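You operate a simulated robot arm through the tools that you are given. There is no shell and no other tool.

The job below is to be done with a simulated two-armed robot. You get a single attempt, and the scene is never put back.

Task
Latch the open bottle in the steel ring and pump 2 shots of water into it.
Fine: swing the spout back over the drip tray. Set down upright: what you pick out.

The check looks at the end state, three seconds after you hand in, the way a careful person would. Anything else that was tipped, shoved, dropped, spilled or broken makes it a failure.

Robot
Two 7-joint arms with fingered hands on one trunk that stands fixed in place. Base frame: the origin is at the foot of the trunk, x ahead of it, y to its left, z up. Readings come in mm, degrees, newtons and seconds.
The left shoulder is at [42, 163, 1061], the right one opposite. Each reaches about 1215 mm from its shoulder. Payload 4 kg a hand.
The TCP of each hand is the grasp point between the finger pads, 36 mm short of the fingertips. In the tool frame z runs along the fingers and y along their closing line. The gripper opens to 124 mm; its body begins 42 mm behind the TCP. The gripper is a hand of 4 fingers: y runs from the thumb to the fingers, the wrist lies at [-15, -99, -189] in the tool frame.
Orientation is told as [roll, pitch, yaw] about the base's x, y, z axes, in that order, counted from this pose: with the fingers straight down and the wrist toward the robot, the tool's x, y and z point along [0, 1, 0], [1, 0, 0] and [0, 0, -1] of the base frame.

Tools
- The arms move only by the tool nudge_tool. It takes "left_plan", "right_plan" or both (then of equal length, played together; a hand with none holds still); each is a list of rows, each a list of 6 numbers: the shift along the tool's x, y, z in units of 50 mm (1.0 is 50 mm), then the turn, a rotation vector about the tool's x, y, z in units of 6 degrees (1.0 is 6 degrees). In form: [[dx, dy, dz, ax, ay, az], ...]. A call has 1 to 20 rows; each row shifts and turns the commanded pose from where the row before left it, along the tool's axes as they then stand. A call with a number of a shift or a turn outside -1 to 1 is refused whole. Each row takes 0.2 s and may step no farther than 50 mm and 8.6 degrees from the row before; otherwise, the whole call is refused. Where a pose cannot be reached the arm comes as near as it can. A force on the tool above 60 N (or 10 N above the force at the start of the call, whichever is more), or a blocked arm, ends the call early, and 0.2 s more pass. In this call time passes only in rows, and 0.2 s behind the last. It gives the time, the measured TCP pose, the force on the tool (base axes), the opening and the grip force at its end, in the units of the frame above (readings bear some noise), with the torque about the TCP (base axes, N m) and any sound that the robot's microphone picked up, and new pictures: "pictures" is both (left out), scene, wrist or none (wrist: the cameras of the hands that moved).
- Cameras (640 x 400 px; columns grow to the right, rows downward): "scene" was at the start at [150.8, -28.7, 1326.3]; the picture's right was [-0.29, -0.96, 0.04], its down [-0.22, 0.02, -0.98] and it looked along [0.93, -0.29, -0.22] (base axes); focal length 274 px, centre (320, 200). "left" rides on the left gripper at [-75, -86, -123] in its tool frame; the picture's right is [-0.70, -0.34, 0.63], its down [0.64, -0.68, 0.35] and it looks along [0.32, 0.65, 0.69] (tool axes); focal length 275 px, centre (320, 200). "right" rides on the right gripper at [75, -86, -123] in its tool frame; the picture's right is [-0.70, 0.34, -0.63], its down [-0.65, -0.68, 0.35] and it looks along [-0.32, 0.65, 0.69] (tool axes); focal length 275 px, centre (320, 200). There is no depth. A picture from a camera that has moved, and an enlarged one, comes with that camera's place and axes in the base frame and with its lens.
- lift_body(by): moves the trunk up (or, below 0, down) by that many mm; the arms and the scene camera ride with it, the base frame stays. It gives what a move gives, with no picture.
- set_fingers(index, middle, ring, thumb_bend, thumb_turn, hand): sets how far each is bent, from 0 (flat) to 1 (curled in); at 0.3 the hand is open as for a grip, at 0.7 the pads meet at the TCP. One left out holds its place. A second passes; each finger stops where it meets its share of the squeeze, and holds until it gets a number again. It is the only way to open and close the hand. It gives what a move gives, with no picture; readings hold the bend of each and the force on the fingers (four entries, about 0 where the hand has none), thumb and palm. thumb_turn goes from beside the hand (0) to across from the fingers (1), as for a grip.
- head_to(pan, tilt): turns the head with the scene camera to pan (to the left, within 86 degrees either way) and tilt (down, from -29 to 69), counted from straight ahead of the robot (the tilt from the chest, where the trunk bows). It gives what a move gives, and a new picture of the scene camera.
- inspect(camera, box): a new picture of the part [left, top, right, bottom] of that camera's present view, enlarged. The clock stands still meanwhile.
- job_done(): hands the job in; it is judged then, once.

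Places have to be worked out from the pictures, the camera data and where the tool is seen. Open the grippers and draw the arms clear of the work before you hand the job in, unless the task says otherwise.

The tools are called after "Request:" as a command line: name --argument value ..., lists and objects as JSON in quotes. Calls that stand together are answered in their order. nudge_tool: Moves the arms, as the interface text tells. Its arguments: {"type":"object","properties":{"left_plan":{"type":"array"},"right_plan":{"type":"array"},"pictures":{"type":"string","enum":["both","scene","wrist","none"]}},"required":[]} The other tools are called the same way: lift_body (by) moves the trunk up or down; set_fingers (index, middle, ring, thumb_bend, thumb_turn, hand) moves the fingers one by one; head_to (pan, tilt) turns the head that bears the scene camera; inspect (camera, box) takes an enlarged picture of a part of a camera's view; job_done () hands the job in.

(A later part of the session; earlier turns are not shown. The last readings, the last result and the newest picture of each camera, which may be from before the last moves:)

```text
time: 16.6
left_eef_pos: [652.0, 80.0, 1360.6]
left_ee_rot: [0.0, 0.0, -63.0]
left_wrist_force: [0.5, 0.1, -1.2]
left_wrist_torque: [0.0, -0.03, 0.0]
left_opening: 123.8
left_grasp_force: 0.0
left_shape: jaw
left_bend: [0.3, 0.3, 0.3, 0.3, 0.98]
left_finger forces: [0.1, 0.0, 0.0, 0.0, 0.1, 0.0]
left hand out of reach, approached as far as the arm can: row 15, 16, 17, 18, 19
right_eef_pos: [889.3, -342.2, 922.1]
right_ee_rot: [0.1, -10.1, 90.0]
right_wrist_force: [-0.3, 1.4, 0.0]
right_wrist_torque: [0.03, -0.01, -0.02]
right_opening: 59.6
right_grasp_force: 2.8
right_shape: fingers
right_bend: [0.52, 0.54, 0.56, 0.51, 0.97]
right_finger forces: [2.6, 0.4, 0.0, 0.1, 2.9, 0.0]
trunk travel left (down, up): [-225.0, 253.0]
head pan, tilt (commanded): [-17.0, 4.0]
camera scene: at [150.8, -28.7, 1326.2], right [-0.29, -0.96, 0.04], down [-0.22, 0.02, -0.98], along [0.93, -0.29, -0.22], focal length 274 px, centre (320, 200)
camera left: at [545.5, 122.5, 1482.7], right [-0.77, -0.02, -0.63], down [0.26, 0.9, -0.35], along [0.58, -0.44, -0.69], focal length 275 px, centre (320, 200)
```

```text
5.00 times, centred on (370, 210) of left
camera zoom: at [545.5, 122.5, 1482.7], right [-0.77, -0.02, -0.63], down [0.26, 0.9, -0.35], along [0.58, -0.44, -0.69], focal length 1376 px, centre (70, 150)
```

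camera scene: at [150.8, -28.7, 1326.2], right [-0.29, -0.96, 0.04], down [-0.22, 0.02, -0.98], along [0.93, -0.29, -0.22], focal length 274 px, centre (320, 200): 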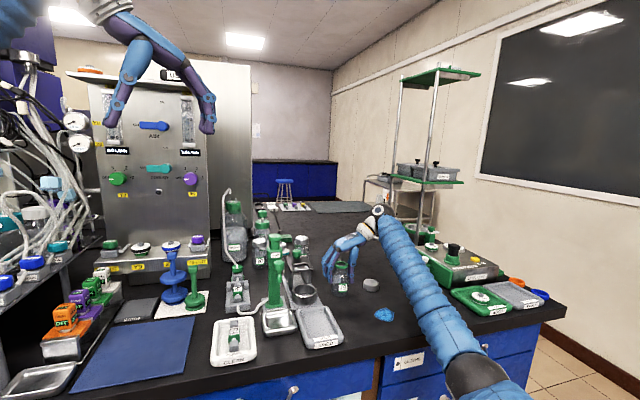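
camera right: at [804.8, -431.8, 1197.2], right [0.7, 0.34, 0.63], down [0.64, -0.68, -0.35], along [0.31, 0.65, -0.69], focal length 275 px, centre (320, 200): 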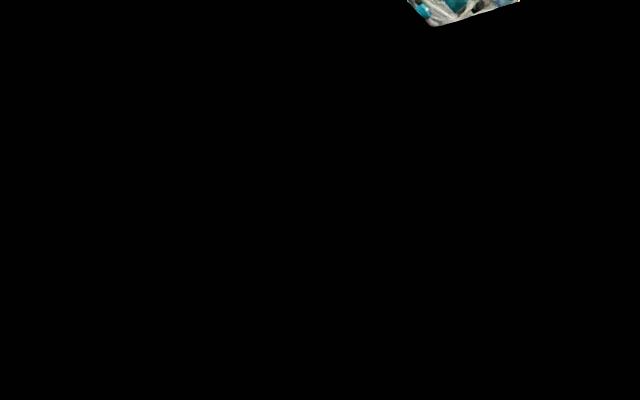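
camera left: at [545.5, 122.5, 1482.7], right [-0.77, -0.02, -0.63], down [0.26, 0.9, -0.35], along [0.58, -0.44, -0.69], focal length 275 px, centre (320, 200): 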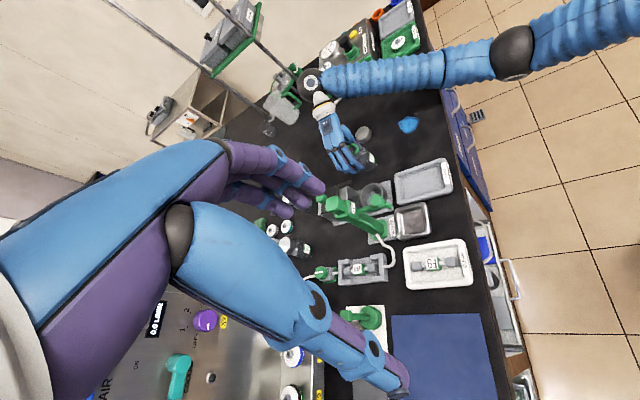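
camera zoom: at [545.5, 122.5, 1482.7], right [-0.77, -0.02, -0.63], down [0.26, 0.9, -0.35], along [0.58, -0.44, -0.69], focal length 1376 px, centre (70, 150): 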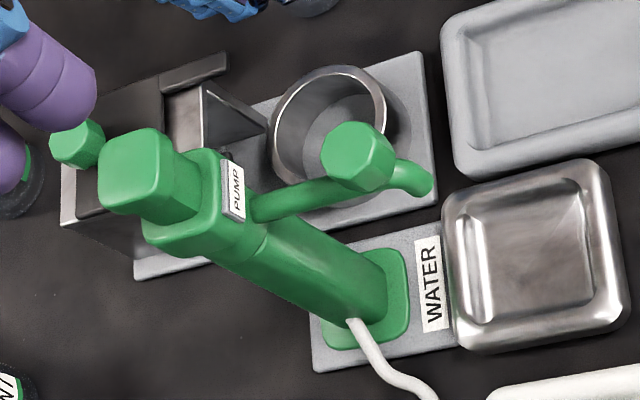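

From above-left I see index near the bottle's middle, middle finger off its far side and ring beyond it: the finger row is offset toward +x. I relax, shift the hand 8 mm toward the robot so index and middle straddle the axis, and re-close with ring kept back.

Request:
set_fingers --hand "right" --index 0.46 --middle 0.46 --ring 0.46 --thumb_bend 0.44

Request:
nudge_tool --right_plan '[[0.18, 0, 0, 0, 0, 0]]' --pictures "none"

Request:
inspect --camera "left" --box '[330, 110, 390, 180]'

Request:
inspect --camera "scene" --box '[320, 230, 390, 300]'

```text
time: 17.6
left_eef_pos: [651.4, 80.4, 1360.8]
left_ee_rot: [0.0, -0.1, -63.1]
left_wrist_force: [0.6, -0.4, -1.4]
left_wrist_torque: [0.0, 0.01, 0.0]
left_opening: 123.4
left_grasp_force: 0.0
left_shape: jaw
left_bend: [0.3, 0.3, 0.3, 0.3, 0.98]
left_finger forces: [0.0, 0.0, 0.0, 0.1, 0.0, 0.1]
right_eef_pos: [889.8, -343.2, 923.0]
right_ee_rot: [0.0, -10.2, 90.1]
right_wrist_force: [-0.1, -0.3, -0.7]
right_wrist_torque: [-0.01, 0.0, -0.05]
right_opening: 77.1
right_grasp_force: 0.1
right_shape: fingers
right_bend: [0.46, 0.46, 0.46, 0.44, 0.97]
right_finger forces: [0.0, 0.1, 0.0, 0.0, 0.0, 0.0]
trunk travel left (down, up): [-225.0, 253.0]
head pan, tilt (commanded): [-17.0, 4.0]
```

```text
time: 18.0
left_eef_pos: [651.6, 80.9, 1360.4]
left_ee_rot: [0.0, 0.0, -63.0]
left_wrist_force: [0.5, 0.0, -0.1]
left_wrist_torque: [0.0, -0.01, -0.05]
left_opening: 123.6
left_grasp_force: 0.2
left_shape: jaw
left_bend: [0.3, 0.3, 0.3, 0.3, 0.98]
left_finger forces: [0.1, 0.1, 0.0, 0.0, 0.0, 0.0]
right_eef_pos: [880.2, -343.2, 923.0]
right_ee_rot: [0.1, -10.2, 89.9]
right_wrist_force: [-0.2, -0.8, 0.4]
right_wrist_torque: [0.01, -0.01, 0.04]
right_opening: 77.4
right_grasp_force: 0.1
right_shape: fingers
right_bend: [0.46, 0.46, 0.46, 0.44, 0.97]
right_finger forces: [0.0, 0.0, 0.0, 0.1, 0.0, 0.1]
trunk travel left (down, up): [-225.0, 253.0]
head pan, tilt (commanded): [-17.0, 4.0]
```

```text
5.71 times, centred on (360, 145) of left
camera zoom: at [545.4, 122.4, 1482.8], right [-0.77, -0.02, -0.63], down [0.26, 0.9, -0.35], along [0.58, -0.44, -0.69], focal length 1573 px, centre (91, 514)
```

zoom: 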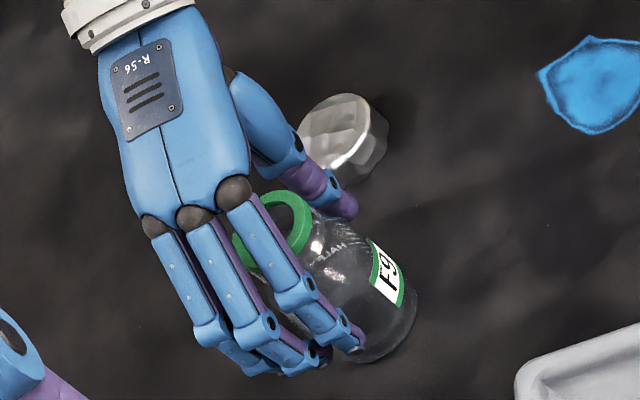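

```text
5.71 times, centred on (355, 265) of scene
camera zoom: at [150.8, -28.8, 1326.2], right [-0.29, -0.96, 0.04], down [-0.22, 0.02, -0.98], along [0.93, -0.29, -0.22], focal length 1564 px, centre (120, -171)
```

zoom: 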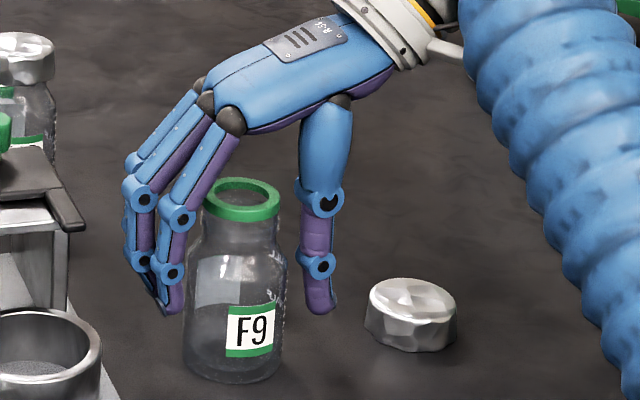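

Index now sits on the near side and middle on the far side of the bottle's axis. I close index, middle and thumb.

Request:
set_fingers --hand "right" --index 0.56 --middle 0.56 --ring 0.46 --thumb_bend 0.52

Request:
inspect --camera "left" --box '[330, 110, 390, 180]'

Request:
inspect --camera "scene" --box '[320, 230, 390, 300]'

```text
time: 19.0
left_eef_pos: [651.2, 80.1, 1360.5]
left_ee_rot: [0.0, 0.0, -63.0]
left_wrist_force: [-0.5, 0.1, 0.3]
left_wrist_torque: [-0.03, 0.0, -0.01]
left_opening: 123.7
left_grasp_force: 0.1
left_shape: jaw
left_bend: [0.3, 0.3, 0.3, 0.3, 0.98]
left_finger forces: [0.1, 0.1, 0.0, 0.0, 0.1, 0.1]
right_eef_pos: [879.6, -342.3, 922.9]
right_ee_rot: [0.1, -10.1, 90.0]
right_wrist_force: [-0.1, 0.7, 1.4]
right_wrist_torque: [0.1, 0.0, 0.0]
right_opening: 57.1
right_grasp_force: 4.2
right_shape: fingers
right_bend: [0.54, 0.54, 0.46, 0.51, 0.97]
right_finger forces: [2.1, 2.5, 0.1, 0.0, 4.2, 0.0]
trunk travel left (down, up): [-225.0, 253.0]
head pan, tilt (commanded): [-17.0, 4.0]
```

```text
5.71 times, centred on (360, 145) of left
camera zoom: at [545.5, 122.7, 1482.7], right [-0.77, -0.02, -0.63], down [0.26, 0.9, -0.35], along [0.58, -0.44, -0.69], focal length 1573 px, centre (91, 514)
```

zoom: 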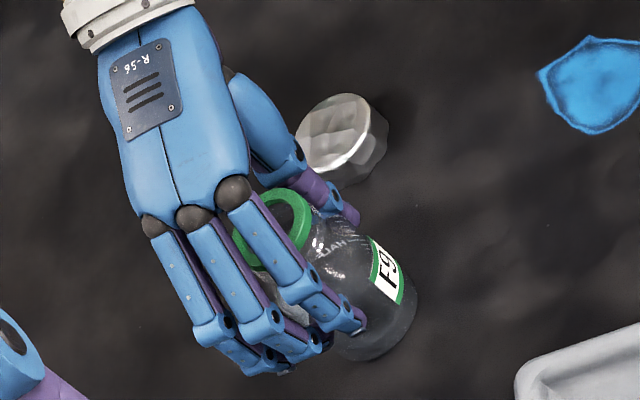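

```text
5.71 times, centred on (355, 265) of scene
camera zoom: at [150.8, -28.6, 1326.3], right [-0.29, -0.96, 0.04], down [-0.22, 0.02, -0.98], along [0.93, -0.29, -0.22], focal length 1564 px, centre (120, -171)
```

zoom: 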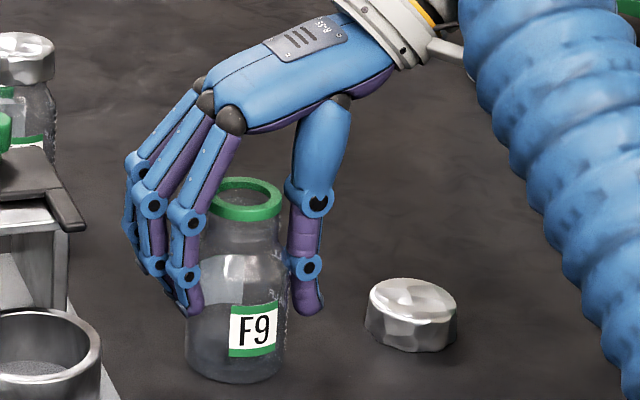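

Index and middle now share the load evenly, so the bottle's axis is at about x=880. I firm up the grip.

Request:
set_fingers --hand "right" --index 0.62 --middle 0.62 --thumb_bend 0.56

Request:
inspect --camera "scene" --box '[320, 230, 390, 300]'

```text
time: 20.0
left_eef_pos: [651.5, 80.9, 1359.7]
left_ee_rot: [0.0, 0.0, -63.0]
left_wrist_force: [0.3, -0.5, -0.4]
left_wrist_torque: [0.0, 0.0, -0.01]
left_opening: 123.8
left_grasp_force: 0.0
left_shape: jaw
left_bend: [0.3, 0.3, 0.3, 0.3, 0.98]
left_finger forces: [0.0, 0.1, 0.0, 0.0, 0.0, 0.0]
right_eef_pos: [879.8, -341.6, 923.4]
right_ee_rot: [0.0, -10.2, 90.0]
right_wrist_force: [0.0, 1.3, 6.0]
right_wrist_torque: [0.22, -0.03, -0.01]
right_opening: 56.5
right_grasp_force: 12.6
right_shape: fingers
right_bend: [0.56, 0.56, 0.46, 0.53, 0.97]
right_finger forces: [5.8, 7.1, 0.0, 0.1, 12.8, 0.0]
trunk travel left (down, up): [-225.0, 253.0]
head pan, tilt (commanded): [-17.0, 4.0]
```

```text
5.71 times, centred on (355, 265) of scene
camera zoom: at [150.5, -28.5, 1326.3], right [-0.29, -0.96, 0.04], down [-0.22, 0.02, -0.98], along [0.93, -0.29, -0.22], focal length 1564 px, centre (120, -171)
```

zoom: 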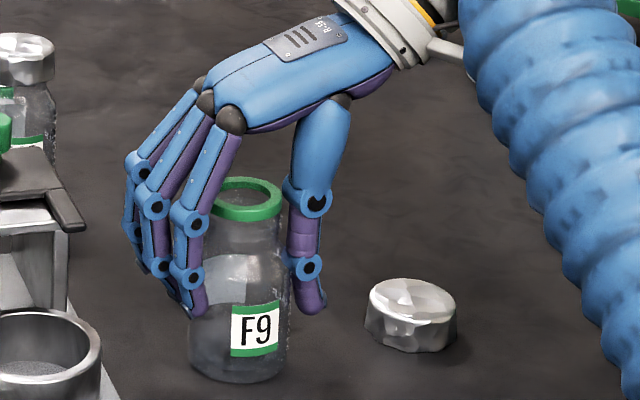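

The bottle stands upright in a 13 N tripod grip. I lift 30 mm straight up in small steps and check it stays with the hand.

Request:
nudge_tool --right_plan '[[0, 0.035, -0.197, 0, 0, 0], [0, 0.035, -0.197, 0, 0, 0], [0, 0.035, -0.197, 0, 0, 0]]' --pictures "none"

Request:
inspect --camera "scene" --box '[320, 230, 390, 300]'

Request:
inspect --camera "left" --box '[330, 110, 390, 180]'

```text
time: 20.8
left_eef_pos: [651.2, 79.9, 1360.6]
left_ee_rot: [-0.1, -0.1, -62.9]
left_wrist_force: [-0.2, -0.8, -0.5]
left_wrist_torque: [-0.01, 0.03, -0.04]
left_opening: 124.0
left_grasp_force: 0.0
left_shape: jaw
left_bend: [0.3, 0.3, 0.3, 0.3, 0.98]
left_finger forces: [0.1, 0.0, 0.1, 0.0, 0.0, 0.1]
right_eef_pos: [880.7, -340.3, 953.7]
right_ee_rot: [0.1, -10.2, 90.0]
right_wrist_force: [-0.3, 0.5, 0.0]
right_wrist_torque: [-0.03, -0.02, -0.02]
right_opening: 56.3
right_grasp_force: 12.2
right_shape: fingers
right_bend: [0.56, 0.57, 0.46, 0.53, 0.97]
right_finger forces: [5.7, 6.8, 0.0, 0.0, 12.8, 0.0]
trunk travel left (down, up): [-225.0, 253.0]
head pan, tilt (commanded): [-17.0, 4.0]
```

```text
5.71 times, centred on (355, 265) of scene
camera zoom: at [150.8, -28.6, 1326.3], right [-0.29, -0.96, 0.04], down [-0.22, 0.02, -0.98], along [0.93, -0.29, -0.22], focal length 1564 px, centre (120, -171)
```

zoom: 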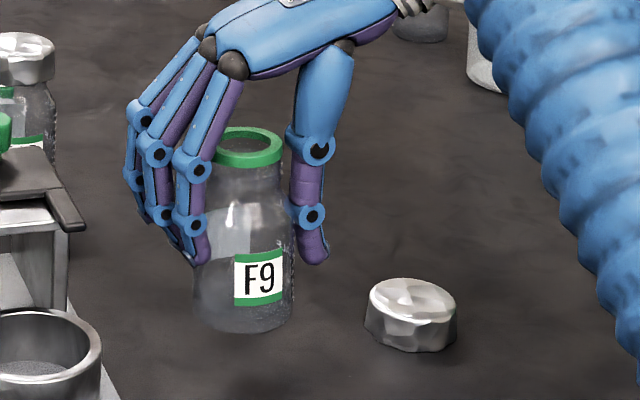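

```text
5.71 times, centred on (360, 145) of left
camera zoom: at [545.5, 122.7, 1482.8], right [-0.77, -0.02, -0.63], down [0.26, 0.9, -0.35], along [0.58, -0.44, -0.69], focal length 1573 px, centre (91, 514)
```

zoom: 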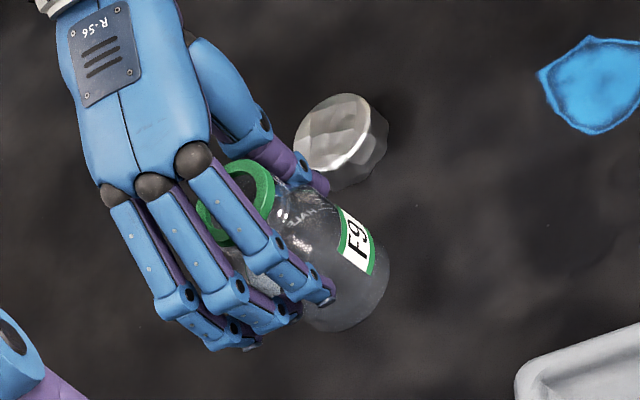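

The bottle hangs upright and steady; its axis sits about 6 mm to +y and 1–2 mm to +x of the TCP. Before moving I measure the ring accurately in both views.

Request:
inspect --camera "left" --box '[355, 175, 405, 225]'

Request:
inspect --camera "scene" --box '[280, 250, 330, 310]'

```text
8.00 times, centred on (380, 200) of left
camera zoom: at [545.5, 122.7, 1482.8], right [-0.77, -0.02, -0.63], down [0.26, 0.9, -0.35], along [0.58, -0.44, -0.69], focal length 2202 px, centre (-160, 200)
```

zoom: 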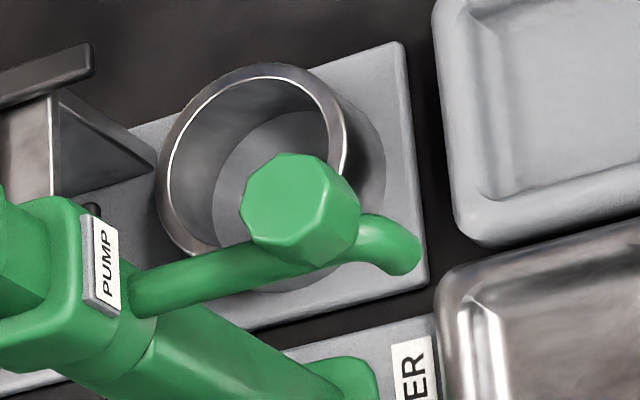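

```text
6.67 times, centred on (305, 280) of scene
camera zoom: at [150.8, -28.6, 1326.3], right [-0.29, -0.96, 0.04], down [-0.22, 0.02, -0.98], along [0.93, -0.29, -0.22], focal length 1824 px, centre (420, -333)
```

zoom: 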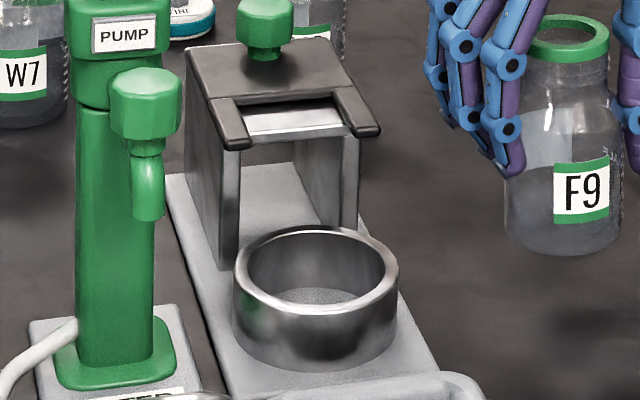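

Ring centre comes out at about (867,-213), rim z≈883, inner radius ≈33 against the bottle's 28. I lift 70 mm more and carry the bottle over the ring, with TCP target (865.5,-219).

Request:
nudge_tool --right_plan '[[0, 0.083, -0.46, 0, 0, 0], [0, 0.083, -0.46, 0, 0, 0], [0, 0.083, -0.46, 0, 0, 0], [0.061, 0.478, 0.086, 0, 0, 0], [0.061, 0.478, 0.086, 0, 0, 0], [0.061, 0.478, 0.086, 0, 0, 0], [0.061, 0.478, 0.086, 0, 0, 0], [0.061, 0.478, 0.086, 0, 0, 0]]' --pictures "scene"

Request:
inspect --camera "scene" --box '[270, 220, 350, 310]'

Request:
inspect --camera "left" --box '[320, 140, 410, 240]'

```text
time: 22.6
left_eef_pos: [652.5, 81.0, 1359.3]
left_ee_rot: [-0.2, 0.0, -63.0]
left_wrist_force: [0.2, 0.0, -0.2]
left_wrist_torque: [0.02, 0.0, 0.0]
left_opening: 123.4
left_grasp_force: 0.1
left_shape: jaw
left_bend: [0.3, 0.3, 0.3, 0.3, 0.98]
left_finger forces: [0.0, 0.0, 0.1, 0.0, 0.0, 0.1]
right_eef_pos: [865.1, -221.0, 1023.1]
right_ee_rot: [0.0, -10.1, 90.1]
right_wrist_force: [-0.1, -0.1, -0.5]
right_wrist_torque: [-0.02, 0.01, -0.01]
right_opening: 56.2
right_grasp_force: 12.7
right_shape: fingers
right_bend: [0.56, 0.57, 0.46, 0.53, 0.97]
right_finger forces: [5.7, 6.8, 0.1, 0.0, 12.6, 0.0]
trunk travel left (down, up): [-225.0, 253.0]
head pan, tilt (commanded): [-17.0, 4.0]
camera scene: at [151.0, -28.2, 1326.2], right [-0.29, -0.96, 0.05], down [-0.22, 0.02, -0.98], along [0.93, -0.29, -0.22], focal length 274 px, centre (320, 200)
```

scene: 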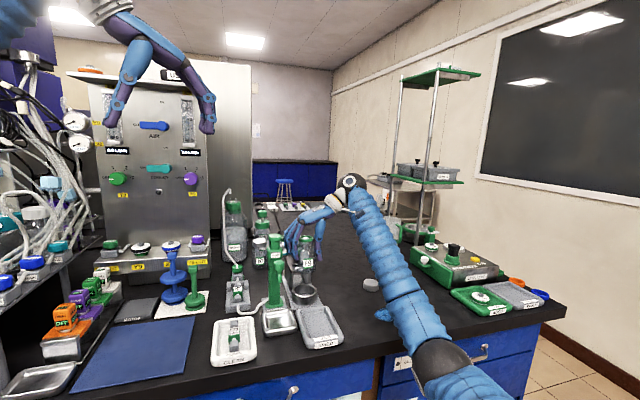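

```text
4.44 times, centred on (310, 265) of scene
camera zoom: at [151.0, -28.2, 1326.2], right [-0.29, -0.96, 0.05], down [-0.22, 0.02, -0.98], along [0.93, -0.29, -0.22], focal length 1216 px, centre (364, -89)
```

zoom: 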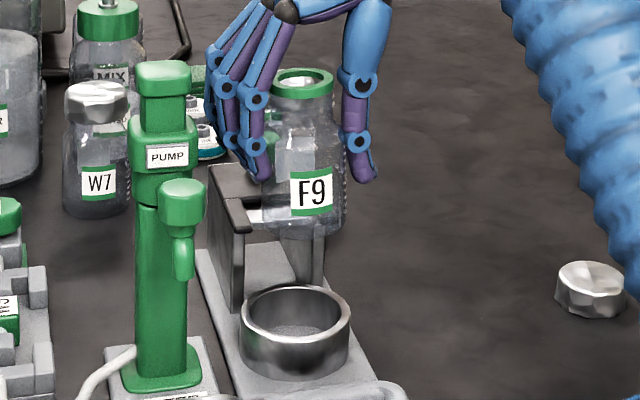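

```text
4.00 times, centred on (365, 190) of left
camera zoom: at [545.8, 123.0, 1482.6], right [-0.77, -0.02, -0.63], down [0.26, 0.9, -0.35], along [0.58, -0.44, -0.69], focal length 1101 px, centre (140, 240)
```

zoom: 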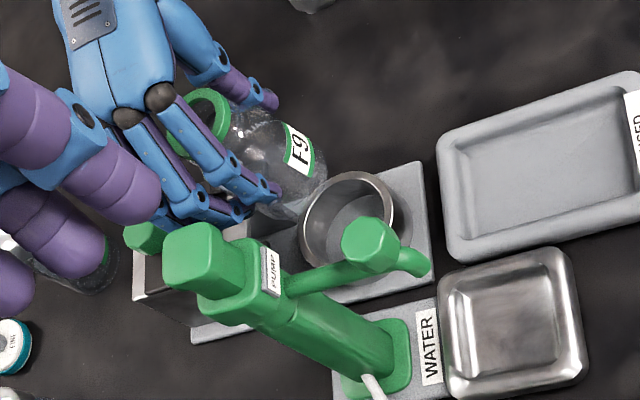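

Both views put the bottle's axis over the ring centre within about a millimetre or two. I descend 45 mm (bottle bottom ≈ 904, still above the rim) and recheck prong clearance.

Request:
nudge_tool --right_plan '[[0, -0.04, 0.221, 0, 0, 0], [0, -0.04, 0.221, 0, 0, 0], [0, -0.04, 0.221, 0, 0, 0], [0, -0.04, 0.221, 0, 0, 0]]' --pictures "none"

Request:
inspect --camera "scene" --box '[275, 225, 345, 305]'

Request:
inspect --camera "left" --box '[330, 150, 400, 230]'

```text
time: 23.6
left_eef_pos: [652.5, 79.4, 1360.1]
left_ee_rot: [-0.1, 0.0, -62.9]
left_wrist_force: [-0.7, 0.1, -0.3]
left_wrist_torque: [0.01, -0.05, 0.02]
left_opening: 123.6
left_grasp_force: 0.2
left_shape: jaw
left_bend: [0.3, 0.3, 0.3, 0.3, 0.98]
left_finger forces: [0.0, 0.0, 0.0, 0.0, 0.0, 0.1]
right_eef_pos: [864.6, -219.8, 977.4]
right_ee_rot: [0.1, -10.2, 90.1]
right_wrist_force: [0.4, -0.3, -2.0]
right_wrist_torque: [0.03, 0.0, -0.02]
right_opening: 56.5
right_grasp_force: 12.5
right_shape: fingers
right_bend: [0.56, 0.57, 0.46, 0.53, 0.97]
right_finger forces: [5.7, 6.7, 0.0, 0.0, 12.7, 0.0]
trunk travel left (down, up): [-225.0, 253.0]
head pan, tilt (commanded): [-17.0, 4.0]
```

```text
5.00 times, centred on (310, 265) of scene
camera zoom: at [151.2, -28.8, 1326.2], right [-0.29, -0.96, 0.04], down [-0.22, 0.02, -0.98], along [0.93, -0.29, -0.22], focal length 1368 px, centre (370, -125)
```

zoom: 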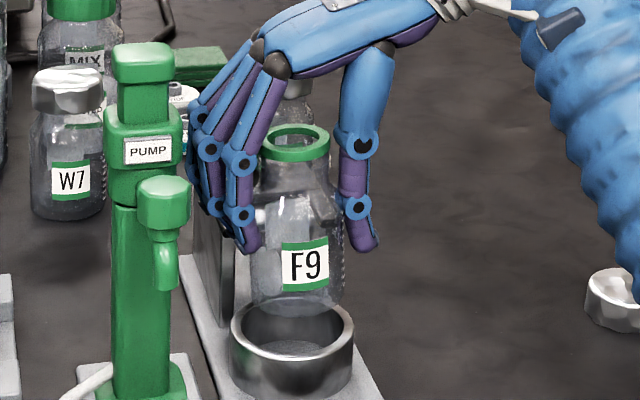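

```text
5.00 times, centred on (365, 190) of left
camera zoom: at [546.0, 122.4, 1482.5], right [-0.77, -0.02, -0.63], down [0.26, 0.9, -0.35], along [0.58, -0.44, -0.69], focal length 1376 px, centre (95, 250)
```

zoom: 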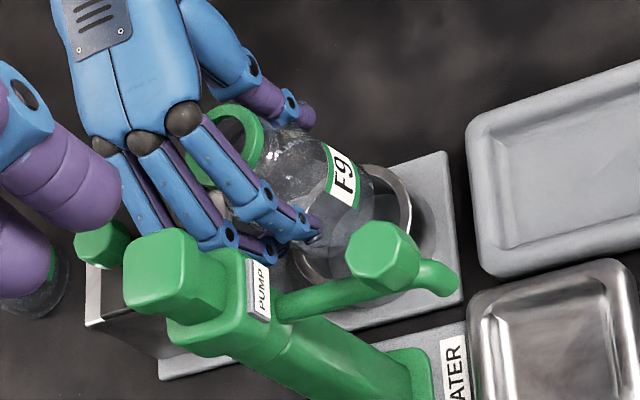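

Bottle and ring still line up; ring finger's tip clears the left prong by about 5 mm. I descend 40 mm in 8 mm steps with a 1.5 mm correction to +y.

Request:
nudge_tool --right_plan '[[0, 0.001, 0.163, 0, 0, 0], [0, -0.028, 0.157, 0, 0, 0], [0, -0.028, 0.157, 0, 0, 0], [0, -0.028, 0.157, 0, 0, 0], [0, -0.028, 0.157, 0, 0, 0]]' --pictures "none"

Request:
inspect --camera "scene" --box '[275, 235, 345, 315]'

Request:
inspect --camera "left" --box '[330, 150, 400, 230]'

```text
time: 24.8
left_eef_pos: [651.5, 79.9, 1359.8]
left_ee_rot: [-0.1, 0.0, -63.0]
left_wrist_force: [0.3, -0.7, -0.7]
left_wrist_torque: [0.03, -0.01, 0.02]
left_opening: 123.8
left_grasp_force: 0.0
left_shape: jaw
left_bend: [0.3, 0.3, 0.3, 0.3, 0.98]
left_finger forces: [0.0, 0.1, 0.0, 0.0, 0.0, 0.0]
right_eef_pos: [865.3, -220.5, 938.7]
right_ee_rot: [0.1, -10.2, 90.0]
right_wrist_force: [0.5, -0.8, -1.5]
right_wrist_torque: [0.0, 0.0, -0.01]
right_opening: 56.0
right_grasp_force: 12.4
right_shape: fingers
right_bend: [0.56, 0.57, 0.46, 0.53, 0.97]
right_finger forces: [5.8, 6.8, 0.1, 0.1, 12.7, 0.0]
trunk travel left (down, up): [-225.0, 253.0]
head pan, tilt (commanded): [-17.0, 4.0]
```

```text
5.00 times, centred on (310, 275) of scene
camera zoom: at [151.1, -28.7, 1326.2], right [-0.29, -0.96, 0.04], down [-0.22, 0.02, -0.98], along [0.93, -0.29, -0.22], focal length 1368 px, centre (370, -175)
```

zoom: 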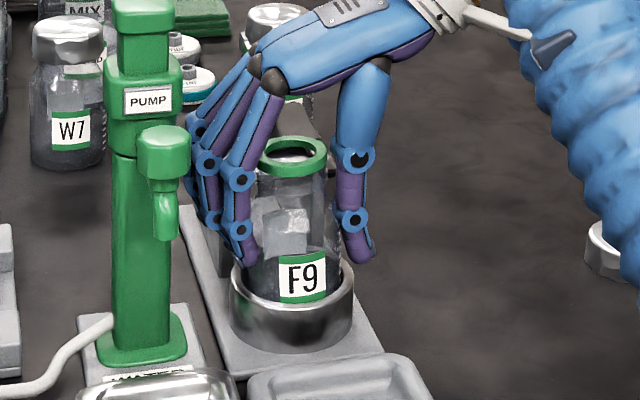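

```text
5.00 times, centred on (365, 190) of left
camera zoom: at [545.9, 122.5, 1482.5], right [-0.77, -0.02, -0.63], down [0.26, 0.9, -0.35], along [0.58, -0.44, -0.69], focal length 1376 px, centre (95, 250)
```

zoom: 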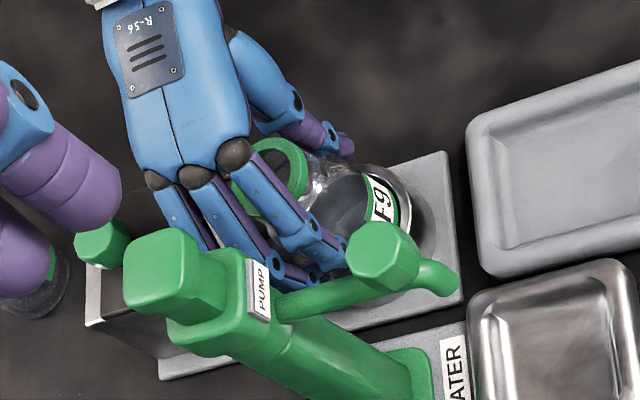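

The bottle is entering the ring with no contact force. I go down another 8 mm in 2–3 mm steps watching for the seat.

Request:
nudge_tool --right_plan '[[0, -0.009, 0.05, 0, 0, 0], [0, -0.009, 0.05, 0, 0, 0], [0, -0.009, 0.05, 0, 0, 0]]' --pictures "none"

```text
time: 25.6
left_eef_pos: [650.9, 80.7, 1360.2]
left_ee_rot: [0.0, 0.0, -63.0]
left_wrist_force: [-0.3, -0.3, 0.5]
left_wrist_torque: [0.01, 0.02, 0.02]
left_opening: 123.6
left_grasp_force: 0.1
left_shape: jaw
left_bend: [0.3, 0.3, 0.3, 0.3, 0.98]
left_finger forces: [0.1, 0.0, 0.0, 0.1, 0.0, 0.0]
right_eef_pos: [865.0, -219.2, 931.5]
right_ee_rot: [0.0, -10.2, 90.0]
right_wrist_force: [0.3, -0.5, 1.7]
right_wrist_torque: [0.04, -0.02, 0.0]
right_opening: 56.5
right_grasp_force: 13.1
right_shape: fingers
right_bend: [0.56, 0.57, 0.46, 0.53, 0.97]
right_finger forces: [5.8, 6.8, 0.1, 0.1, 13.1, 0.1]
trunk travel left (down, up): [-225.0, 253.0]
head pan, tilt (commanded): [-17.0, 4.0]
```

The vertical force rose from -1.5 to +1.7 N, so the bottom is probably just touching. One more 2 mm step to confirm.

Request:
nudge_tool --right_plan '[[0, -0.007, 0.04, 0, 0, 0]]' --pictures "none"

Request:
inspect --camera "scene" --box '[280, 245, 340, 315]'

```text
time: 26.0
left_eef_pos: [650.6, 80.2, 1360.1]
left_ee_rot: [0.0, 0.1, -62.9]
left_wrist_force: [0.0, 0.3, -0.6]
left_wrist_torque: [-0.01, 0.02, 0.01]
left_opening: 123.8
left_grasp_force: 0.0
left_shape: jaw
left_bend: [0.3, 0.3, 0.3, 0.3, 0.98]
left_finger forces: [0.0, 0.0, 0.0, 0.1, 0.0, 0.0]
right_eef_pos: [864.0, -219.9, 931.3]
right_ee_rot: [-0.1, -10.2, 90.0]
right_wrist_force: [-2.9, -1.6, 9.2]
right_wrist_torque: [0.16, 0.07, 0.03]
right_opening: 56.4
right_grasp_force: 13.4
right_shape: fingers
right_bend: [0.56, 0.57, 0.46, 0.52, 0.97]
right_finger forces: [5.4, 6.7, 0.0, 0.1, 14.8, 0.0]
trunk travel left (down, up): [-225.0, 253.0]
head pan, tilt (commanded): [-17.0, 4.0]
```

```text
5.71 times, centred on (310, 280) of scene
camera zoom: at [149.9, -28.7, 1326.6], right [-0.29, -0.96, 0.04], down [-0.22, 0.02, -0.98], along [0.93, -0.29, -0.21], focal length 1564 px, centre (377, -257)
```

zoom: 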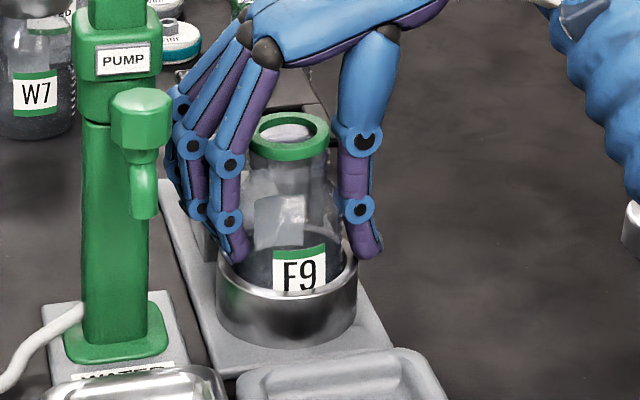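

9 N of seat reaction at TCP z=931: the bottle stands on the ring's floor. I open the fingers a little to release it.

Request:
set_fingers --hand "right" --index 0.46 --middle 0.46 --ring 0.46 --thumb_bend 0.43

Request:
inspect --camera "scene" --box '[280, 245, 340, 315]'

Request:
inspect --camera "left" --box '[330, 150, 400, 230]'

```text
time: 27.0
left_eef_pos: [652.7, 80.2, 1360.5]
left_ee_rot: [0.1, 0.0, -63.0]
left_wrist_force: [0.2, 0.6, 0.2]
left_wrist_torque: [-0.01, 0.03, 0.03]
left_opening: 123.7
left_grasp_force: 0.1
left_shape: jaw
left_bend: [0.3, 0.3, 0.3, 0.3, 0.98]
left_finger forces: [0.0, 0.0, 0.0, 0.1, 0.0, 0.1]
right_eef_pos: [865.6, -219.7, 927.1]
right_ee_rot: [0.1, -10.3, 90.0]
right_wrist_force: [-0.5, 0.6, -0.1]
right_wrist_torque: [-0.05, 0.02, 0.01]
right_opening: 78.8
right_grasp_force: 0.1
right_shape: fingers
right_bend: [0.46, 0.46, 0.46, 0.43, 0.97]
right_finger forces: [0.1, 0.0, 0.0, 0.1, 0.0, 0.1]
trunk travel left (down, up): [-225.0, 253.0]
head pan, tilt (commanded): [-17.0, 4.0]
```

```text
5.71 times, centred on (310, 280) of scene
camera zoom: at [150.8, -28.6, 1326.3], right [-0.29, -0.96, 0.04], down [-0.22, 0.02, -0.98], along [0.93, -0.29, -0.22], focal length 1564 px, centre (377, -257)
```

zoom: 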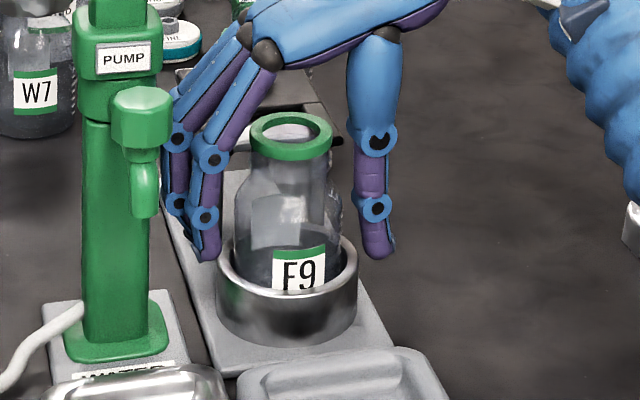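

```text
5.00 times, centred on (365, 190) of left
camera zoom: at [545.5, 122.6, 1482.7], right [-0.77, -0.02, -0.63], down [0.26, 0.9, -0.35], along [0.58, -0.44, -0.69], focal length 1376 px, centre (95, 250)
```

zoom: 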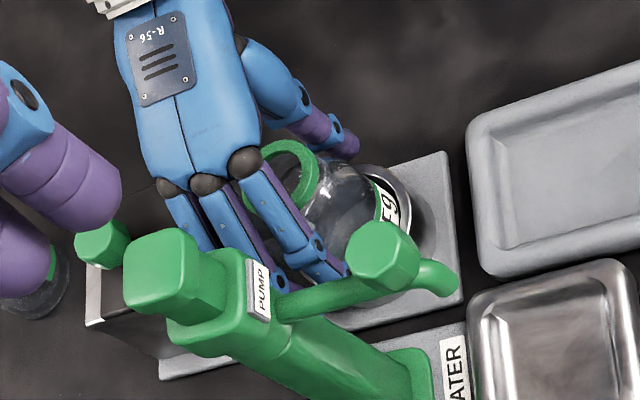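

Bottle released and standing in the ring. I raise the hand straight up 130 mm.

Request:
nudge_tool --right_plan '[[0, 0.035, -0.197, 0, 0, 0], [0, 0.035, -0.197, 0, 0, 0], [0, 0.106, -0.59, 0, 0, 0], [0, 0.106, -0.59, 0, 0, 0], [0, 0.106, -0.59, 0, 0, 0], [0, 0.106, -0.59, 0, 0, 0]]' --pictures "scene"

Request:
inspect --camera "scene" --box '[280, 235, 340, 315]'

Request:
inspect --camera "left" --box '[310, 150, 420, 250]'

```text
time: 28.4
left_eef_pos: [651.5, 79.9, 1359.5]
left_ee_rot: [0.1, 0.0, -63.0]
left_wrist_force: [0.1, 0.2, -0.3]
left_wrist_torque: [0.0, -0.02, -0.01]
left_opening: 123.4
left_grasp_force: 0.1
left_shape: jaw
left_bend: [0.3, 0.3, 0.3, 0.3, 0.98]
left_finger forces: [0.0, 0.0, 0.0, 0.0, 0.0, 0.1]
right_eef_pos: [864.3, -221.0, 1068.7]
right_ee_rot: [0.1, -10.2, 90.0]
right_wrist_force: [-0.8, -0.2, -0.2]
right_wrist_torque: [0.0, 0.01, 0.0]
right_opening: 79.0
right_grasp_force: 0.1
right_shape: fingers
right_bend: [0.46, 0.46, 0.46, 0.43, 0.97]
right_finger forces: [0.1, 0.0, 0.0, 0.0, 0.0, 0.0]
trunk travel left (down, up): [-225.0, 253.0]
head pan, tilt (commanded): [-17.0, 4.0]
camera scene: at [150.3, -28.4, 1326.4], right [-0.29, -0.96, 0.04], down [-0.22, 0.02, -0.98], along [0.93, -0.29, -0.21], focal length 274 px, centre (320, 200)
```

scene: 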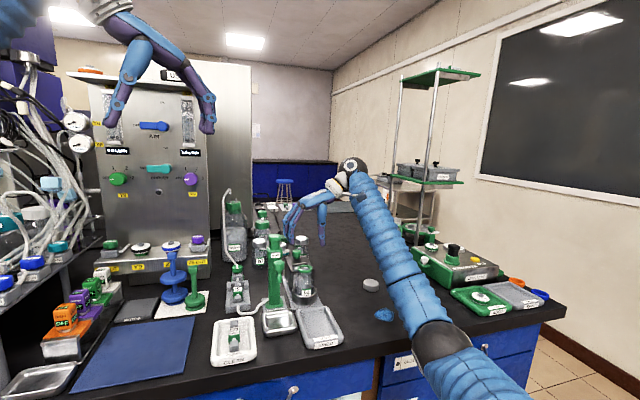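

```text
5.00 times, centred on (310, 275) of scene
camera zoom: at [150.3, -28.4, 1326.4], right [-0.29, -0.96, 0.04], down [-0.22, 0.02, -0.98], along [0.93, -0.29, -0.21], focal length 1368 px, centre (370, -175)
```

zoom: 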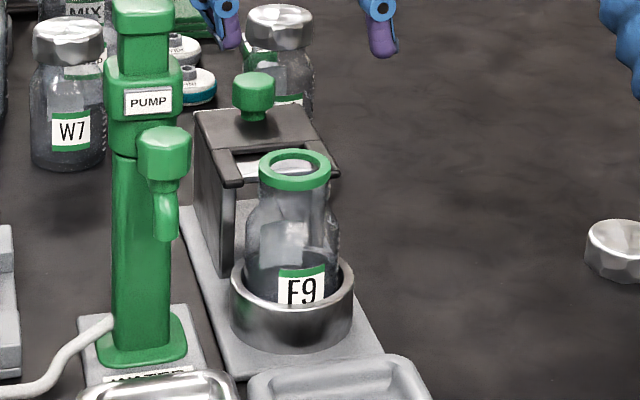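

```text
4.00 times, centred on (365, 200) of left
camera zoom: at [544.9, 122.9, 1483.1], right [-0.77, -0.02, -0.63], down [0.26, 0.9, -0.35], along [0.58, -0.44, -0.69], focal length 1101 px, centre (140, 200)
```

zoom: 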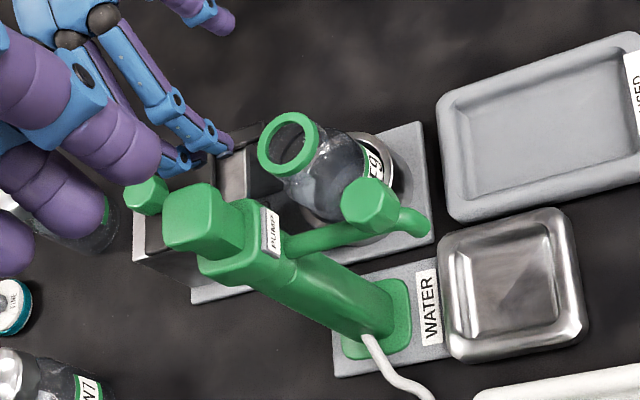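

Bottle F9 stands centred in the ring, below the latch fork's reach line. The latch's green knob is at about (980,-211,957); I raise the right hand and turn it back to yaw 0 so its fingers can hook the knob from behind.

Request:
nudge_tool --right_plan '[[0, 0.156, -0.866, 0, 0, 0], [0, 0.156, -0.866, 0, 0, 0], [0, 0.156, -0.866, 0, 0, 0], [0, 0, 0, 0.85, 0, 0], [0, 0, 0, 0.85, 0, 0], [0, 0, 0, 0, 0, 1], [0, 0, 0, 0, 0, 1], [0, 0, 0, 0, 0, 1], [0, 0, 0, 0, 0, 1], [0, 0, 0, 0, 0, 1], [0, 0, 0, 0, 0, 1], [0, 0, 0, 0, 0, 1], [0, 0, 0, 0, 0, 1], [0, 0, 0, 0, 0, 1], [0, 0, 0, 0, 0, 1], [0, 0, 0, 0, 0, 1], [0, 0, 0, 0, 0, 1], [0, 0, 0, 0, 0, 1], [0, 0, 0, 0, 0, 1], [0, 0, 0, 0, 0, 1]]' --pictures "both"

```text
time: 32.6
left_eef_pos: [651.5, 80.6, 1360.9]
left_ee_rot: [-0.1, 0.0, -63.0]
left_wrist_force: [0.2, 0.4, -0.2]
left_wrist_torque: [0.0, -0.01, 0.01]
left_opening: 123.7
left_grasp_force: 0.0
left_shape: jaw
left_bend: [0.3, 0.3, 0.3, 0.3, 0.98]
left_finger forces: [0.2, 0.1, 0.0, 0.0, 0.1, 0.1]
right_eef_pos: [865.2, -219.5, 1199.9]
right_ee_rot: [0.1, 0.1, 0.0]
right_wrist_force: [-0.1, 0.1, 1.1]
right_wrist_torque: [-0.01, 0.02, 0.02]
right_opening: 79.0
right_grasp_force: 0.0
right_shape: fingers
right_bend: [0.46, 0.46, 0.46, 0.43, 0.97]
right_finger forces: [0.0, 0.0, 0.0, 0.0, 0.0, 0.0]
trunk travel left (down, up): [-225.0, 253.0]
head pan, tilt (commanded): [-17.0, 4.0]
camera scene: at [150.9, -28.3, 1326.2], right [-0.29, -0.96, 0.05], down [-0.22, 0.02, -0.98], along [0.93, -0.29, -0.22], focal length 274 px, centre (320, 200)
camera right: at [778.7, -143.0, 1322.9], right [0.34, -0.7, 0.63], down [-0.68, -0.64, -0.34], along [0.65, -0.32, -0.69], focal length 275 px, centre (320, 200)
```

scene: 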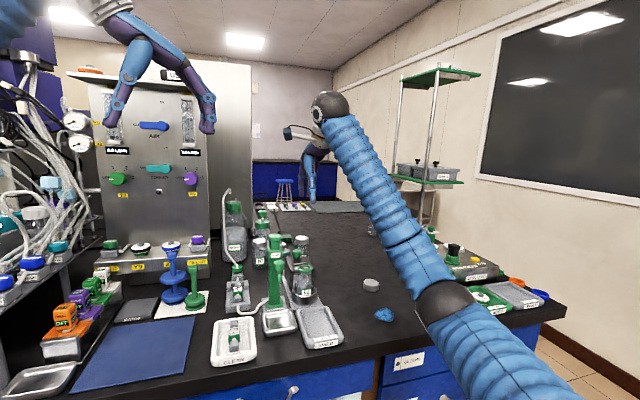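
right: 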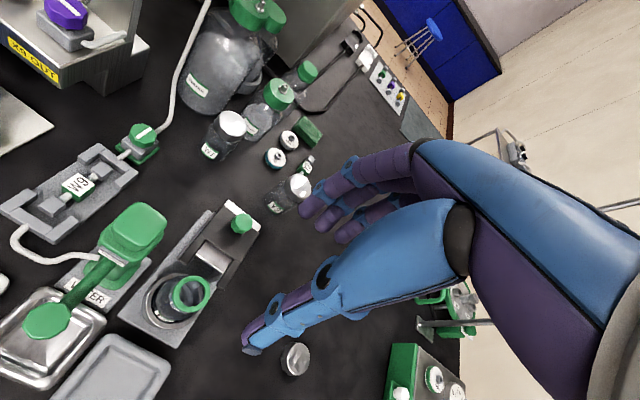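

The right wrist camera works in this pose and looks down on the latch. I zoom in on it.

Request:
inspect --camera "right" --box '[130, 190, 270, 340]'

Request:
inspect --camera "right" --box '[60, 110, 180, 220]'

```text
2.67 times, centred on (200, 265) of right
camera zoom: at [778.7, -143.0, 1322.9], right [0.34, -0.7, 0.63], down [-0.68, -0.64, -0.34], along [0.65, -0.32, -0.69], focal length 734 px, centre (640, 27)
```

zoom: 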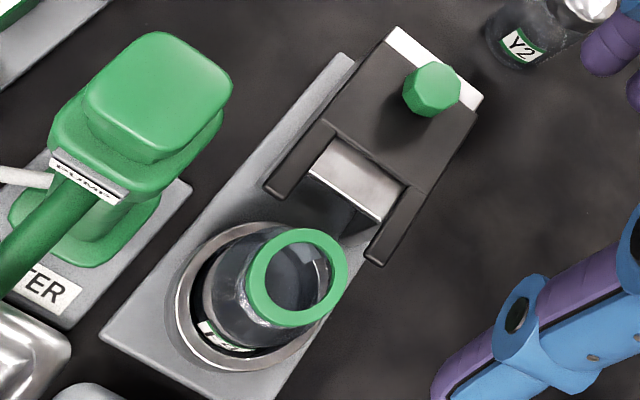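

```text
3.64 times, centred on (120, 165) of right
camera zoom: at [778.7, -143.0, 1322.9], right [0.34, -0.7, 0.63], down [-0.68, -0.64, -0.34], along [0.65, -0.32, -0.69], focal length 1001 px, centre (1047, 327)
```

zoom: 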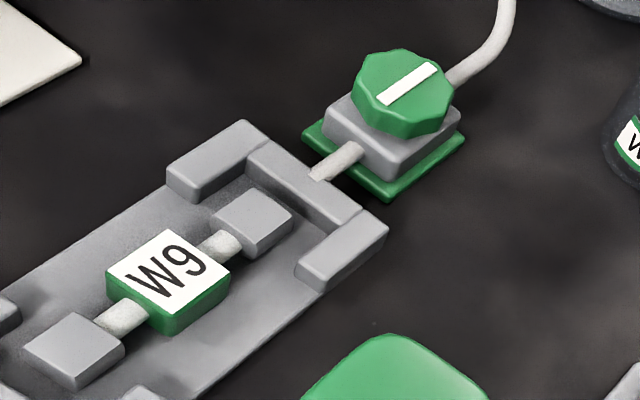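

Consistent fixes now: bottle axis (866,-213), knob (980,-210), prong tips at x≈898 straddling y=-214. I move over the knob and descend to z≈1010.

Request:
nudge_tool --right_plan '[[0.06, 0.77, 0, 0, 0, 0], [0.06, 0.77, 0, 0, 0, 0], [0.06, 0.77, 0, 0, 0, 0], [0, 0, 0.95, 0, 0, 0], [0, 0, 0.95, 0, 0, 0], [0, 0, 0.95, 0, 0, 0], [0, 0, 0.95, 0, 0, 0]]' --pictures "both"

Request:
inspect --camera "right" --box '[220, 170, 420, 370]'

Request:
inspect --camera "scene" --box '[275, 205, 345, 295]'

Request:
inspect --camera "left" --box '[290, 130, 420, 250]'

```text
time: 34.2
left_eef_pos: [653.0, 79.4, 1360.2]
left_ee_rot: [-0.1, 0.0, -63.0]
left_wrist_force: [0.6, -0.5, -0.1]
left_wrist_torque: [-0.01, 0.0, 0.0]
left_opening: 123.8
left_grasp_force: 0.0
left_shape: jaw
left_bend: [0.3, 0.3, 0.3, 0.3, 0.98]
left_finger forces: [0.0, 0.0, 0.0, 0.1, 0.0, 0.0]
right_eef_pos: [982.4, -214.5, 1011.9]
right_ee_rot: [0.0, 0.1, 0.0]
right_wrist_force: [-0.1, 0.2, 0.5]
right_wrist_torque: [0.0, 0.01, 0.02]
right_opening: 79.1
right_grasp_force: 0.0
right_shape: fingers
right_bend: [0.46, 0.46, 0.46, 0.43, 0.97]
right_finger forces: [0.0, 0.0, 0.1, 0.0, 0.0, 0.0]
trunk travel left (down, up): [-225.0, 253.0]
head pan, tilt (commanded): [-17.0, 4.0]
camera scene: at [151.8, -28.8, 1326.0], right [-0.29, -0.96, 0.04], down [-0.22, 0.02, -0.98], along [0.93, -0.29, -0.22], focal length 274 px, centre (320, 200)
camera right: at [895.9, -138.1, 1134.4], right [0.34, -0.7, 0.63], down [-0.68, -0.64, -0.34], along [0.65, -0.32, -0.69], focal length 275 px, centre (320, 200)
```

scene: 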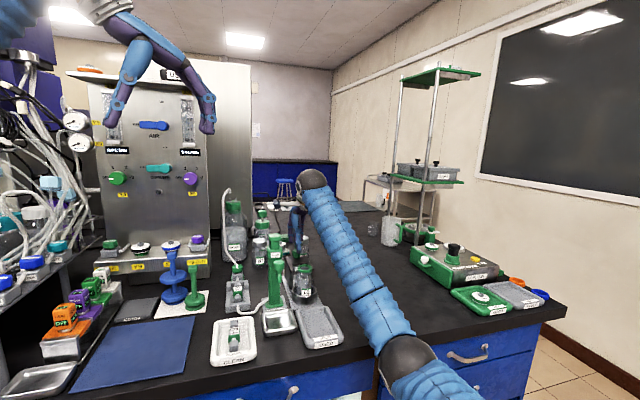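
right: 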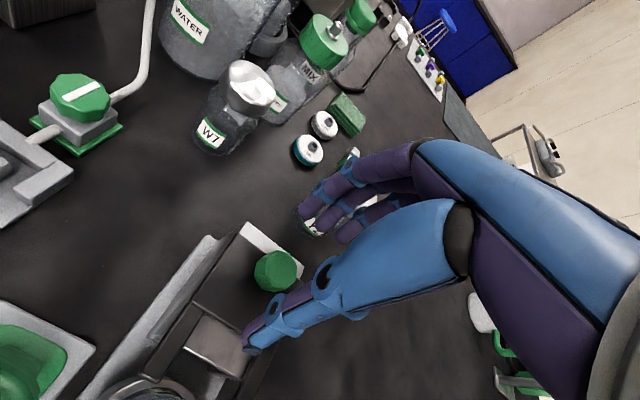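

```text
2.00 times, centred on (320, 270) of right
camera zoom: at [895.9, -138.1, 1134.4], right [0.34, -0.7, 0.63], down [-0.68, -0.64, -0.34], along [0.65, -0.32, -0.69], focal length 551 px, centre (320, 60)
```

zoom: 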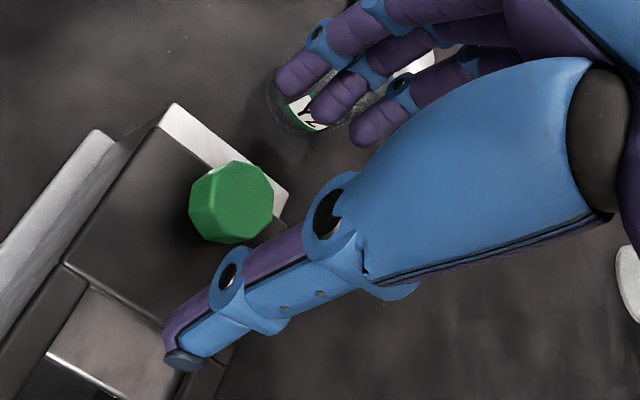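

```text
4.44 times, centred on (310, 250) of scene
camera zoom: at [151.8, -28.8, 1326.0], right [-0.29, -0.96, 0.04], down [-0.22, 0.02, -0.98], along [0.93, -0.29, -0.22], focal length 1216 px, centre (364, -22)
```

zoom: 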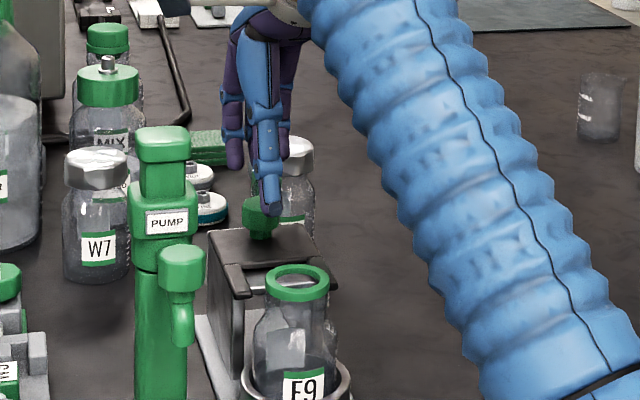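

```text
3.33 times, centred on (355, 190) of left
camera zoom: at [546.7, 122.4, 1482.0], right [-0.77, -0.02, -0.63], down [0.26, 0.9, -0.35], along [0.58, -0.44, -0.69], focal length 918 px, centre (203, 233)
```

zoom: 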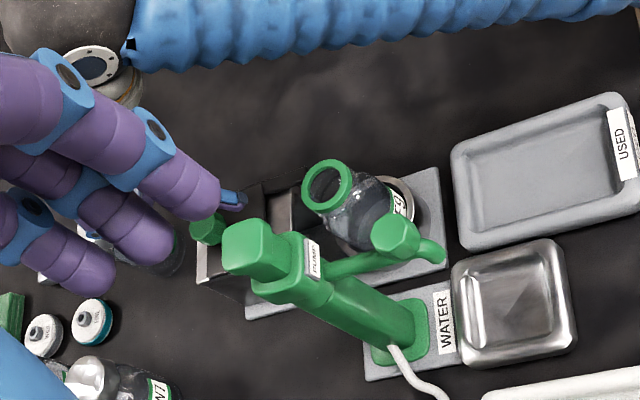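

Knob seen at (978,-211) between index/middle and thumb. I lower 29 mm so the tips are at knob-cap height, just above the latch plate.

Request:
nudge_tool --right_plan '[[0.03, -0.04, 0.2, 0, 0, 0], [0, 0, 0.2, 0, 0, 0], [0, 0, 0.18, 0, 0, 0]]' --pictures "none"

Request:
inspect --camera "right" --box '[220, 170, 420, 370]'

Request:
inspect --camera "scene" --box '[280, 220, 340, 290]'

```text
time: 35.0
left_eef_pos: [652.7, 81.0, 1360.3]
left_ee_rot: [-0.1, 0.1, -63.0]
left_wrist_force: [0.5, 1.0, 0.3]
left_wrist_torque: [-0.03, 0.01, 0.0]
left_opening: 123.6
left_grasp_force: 0.0
left_shape: jaw
left_bend: [0.3, 0.3, 0.3, 0.3, 0.98]
left_finger forces: [0.0, 0.0, 0.1, 0.1, 0.1, 0.0]
right_eef_pos: [978.9, -209.1, 981.4]
right_ee_rot: [0.1, 0.1, 0.0]
right_wrist_force: [-0.2, -0.1, -0.2]
right_wrist_torque: [-0.02, 0.01, -0.02]
right_opening: 79.0
right_grasp_force: 0.1
right_shape: fingers
right_bend: [0.46, 0.46, 0.46, 0.43, 0.97]
right_finger forces: [0.1, 0.1, 0.1, 0.0, 0.0, 0.1]
trunk travel left (down, up): [-225.0, 253.0]
head pan, tilt (commanded): [-17.0, 4.0]
```

```text
2.00 times, centred on (320, 270) of right
camera zoom: at [892.4, -134.2, 1104.0], right [0.34, -0.7, 0.63], down [-0.68, -0.65, -0.34], along [0.65, -0.32, -0.69], focal length 551 px, centre (320, 60)
```

zoom: 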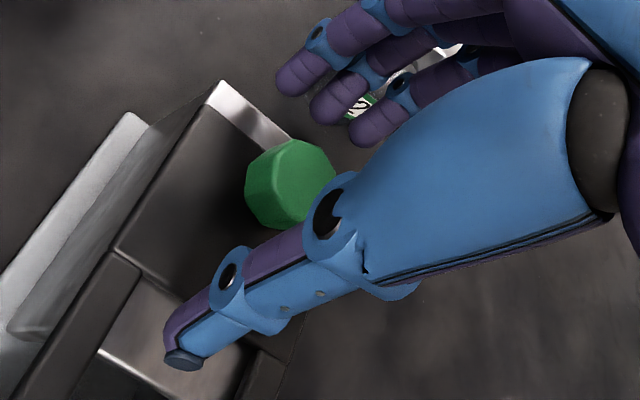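

```text
5.71 times, centred on (310, 255) of scene
camera zoom: at [151.2, -28.7, 1326.2], right [-0.29, -0.96, 0.04], down [-0.22, 0.02, -0.98], along [0.93, -0.29, -0.22], focal length 1564 px, centre (377, -114)
```

zoom: 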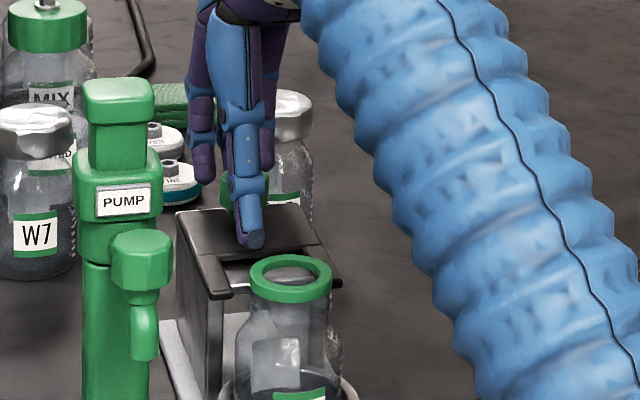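

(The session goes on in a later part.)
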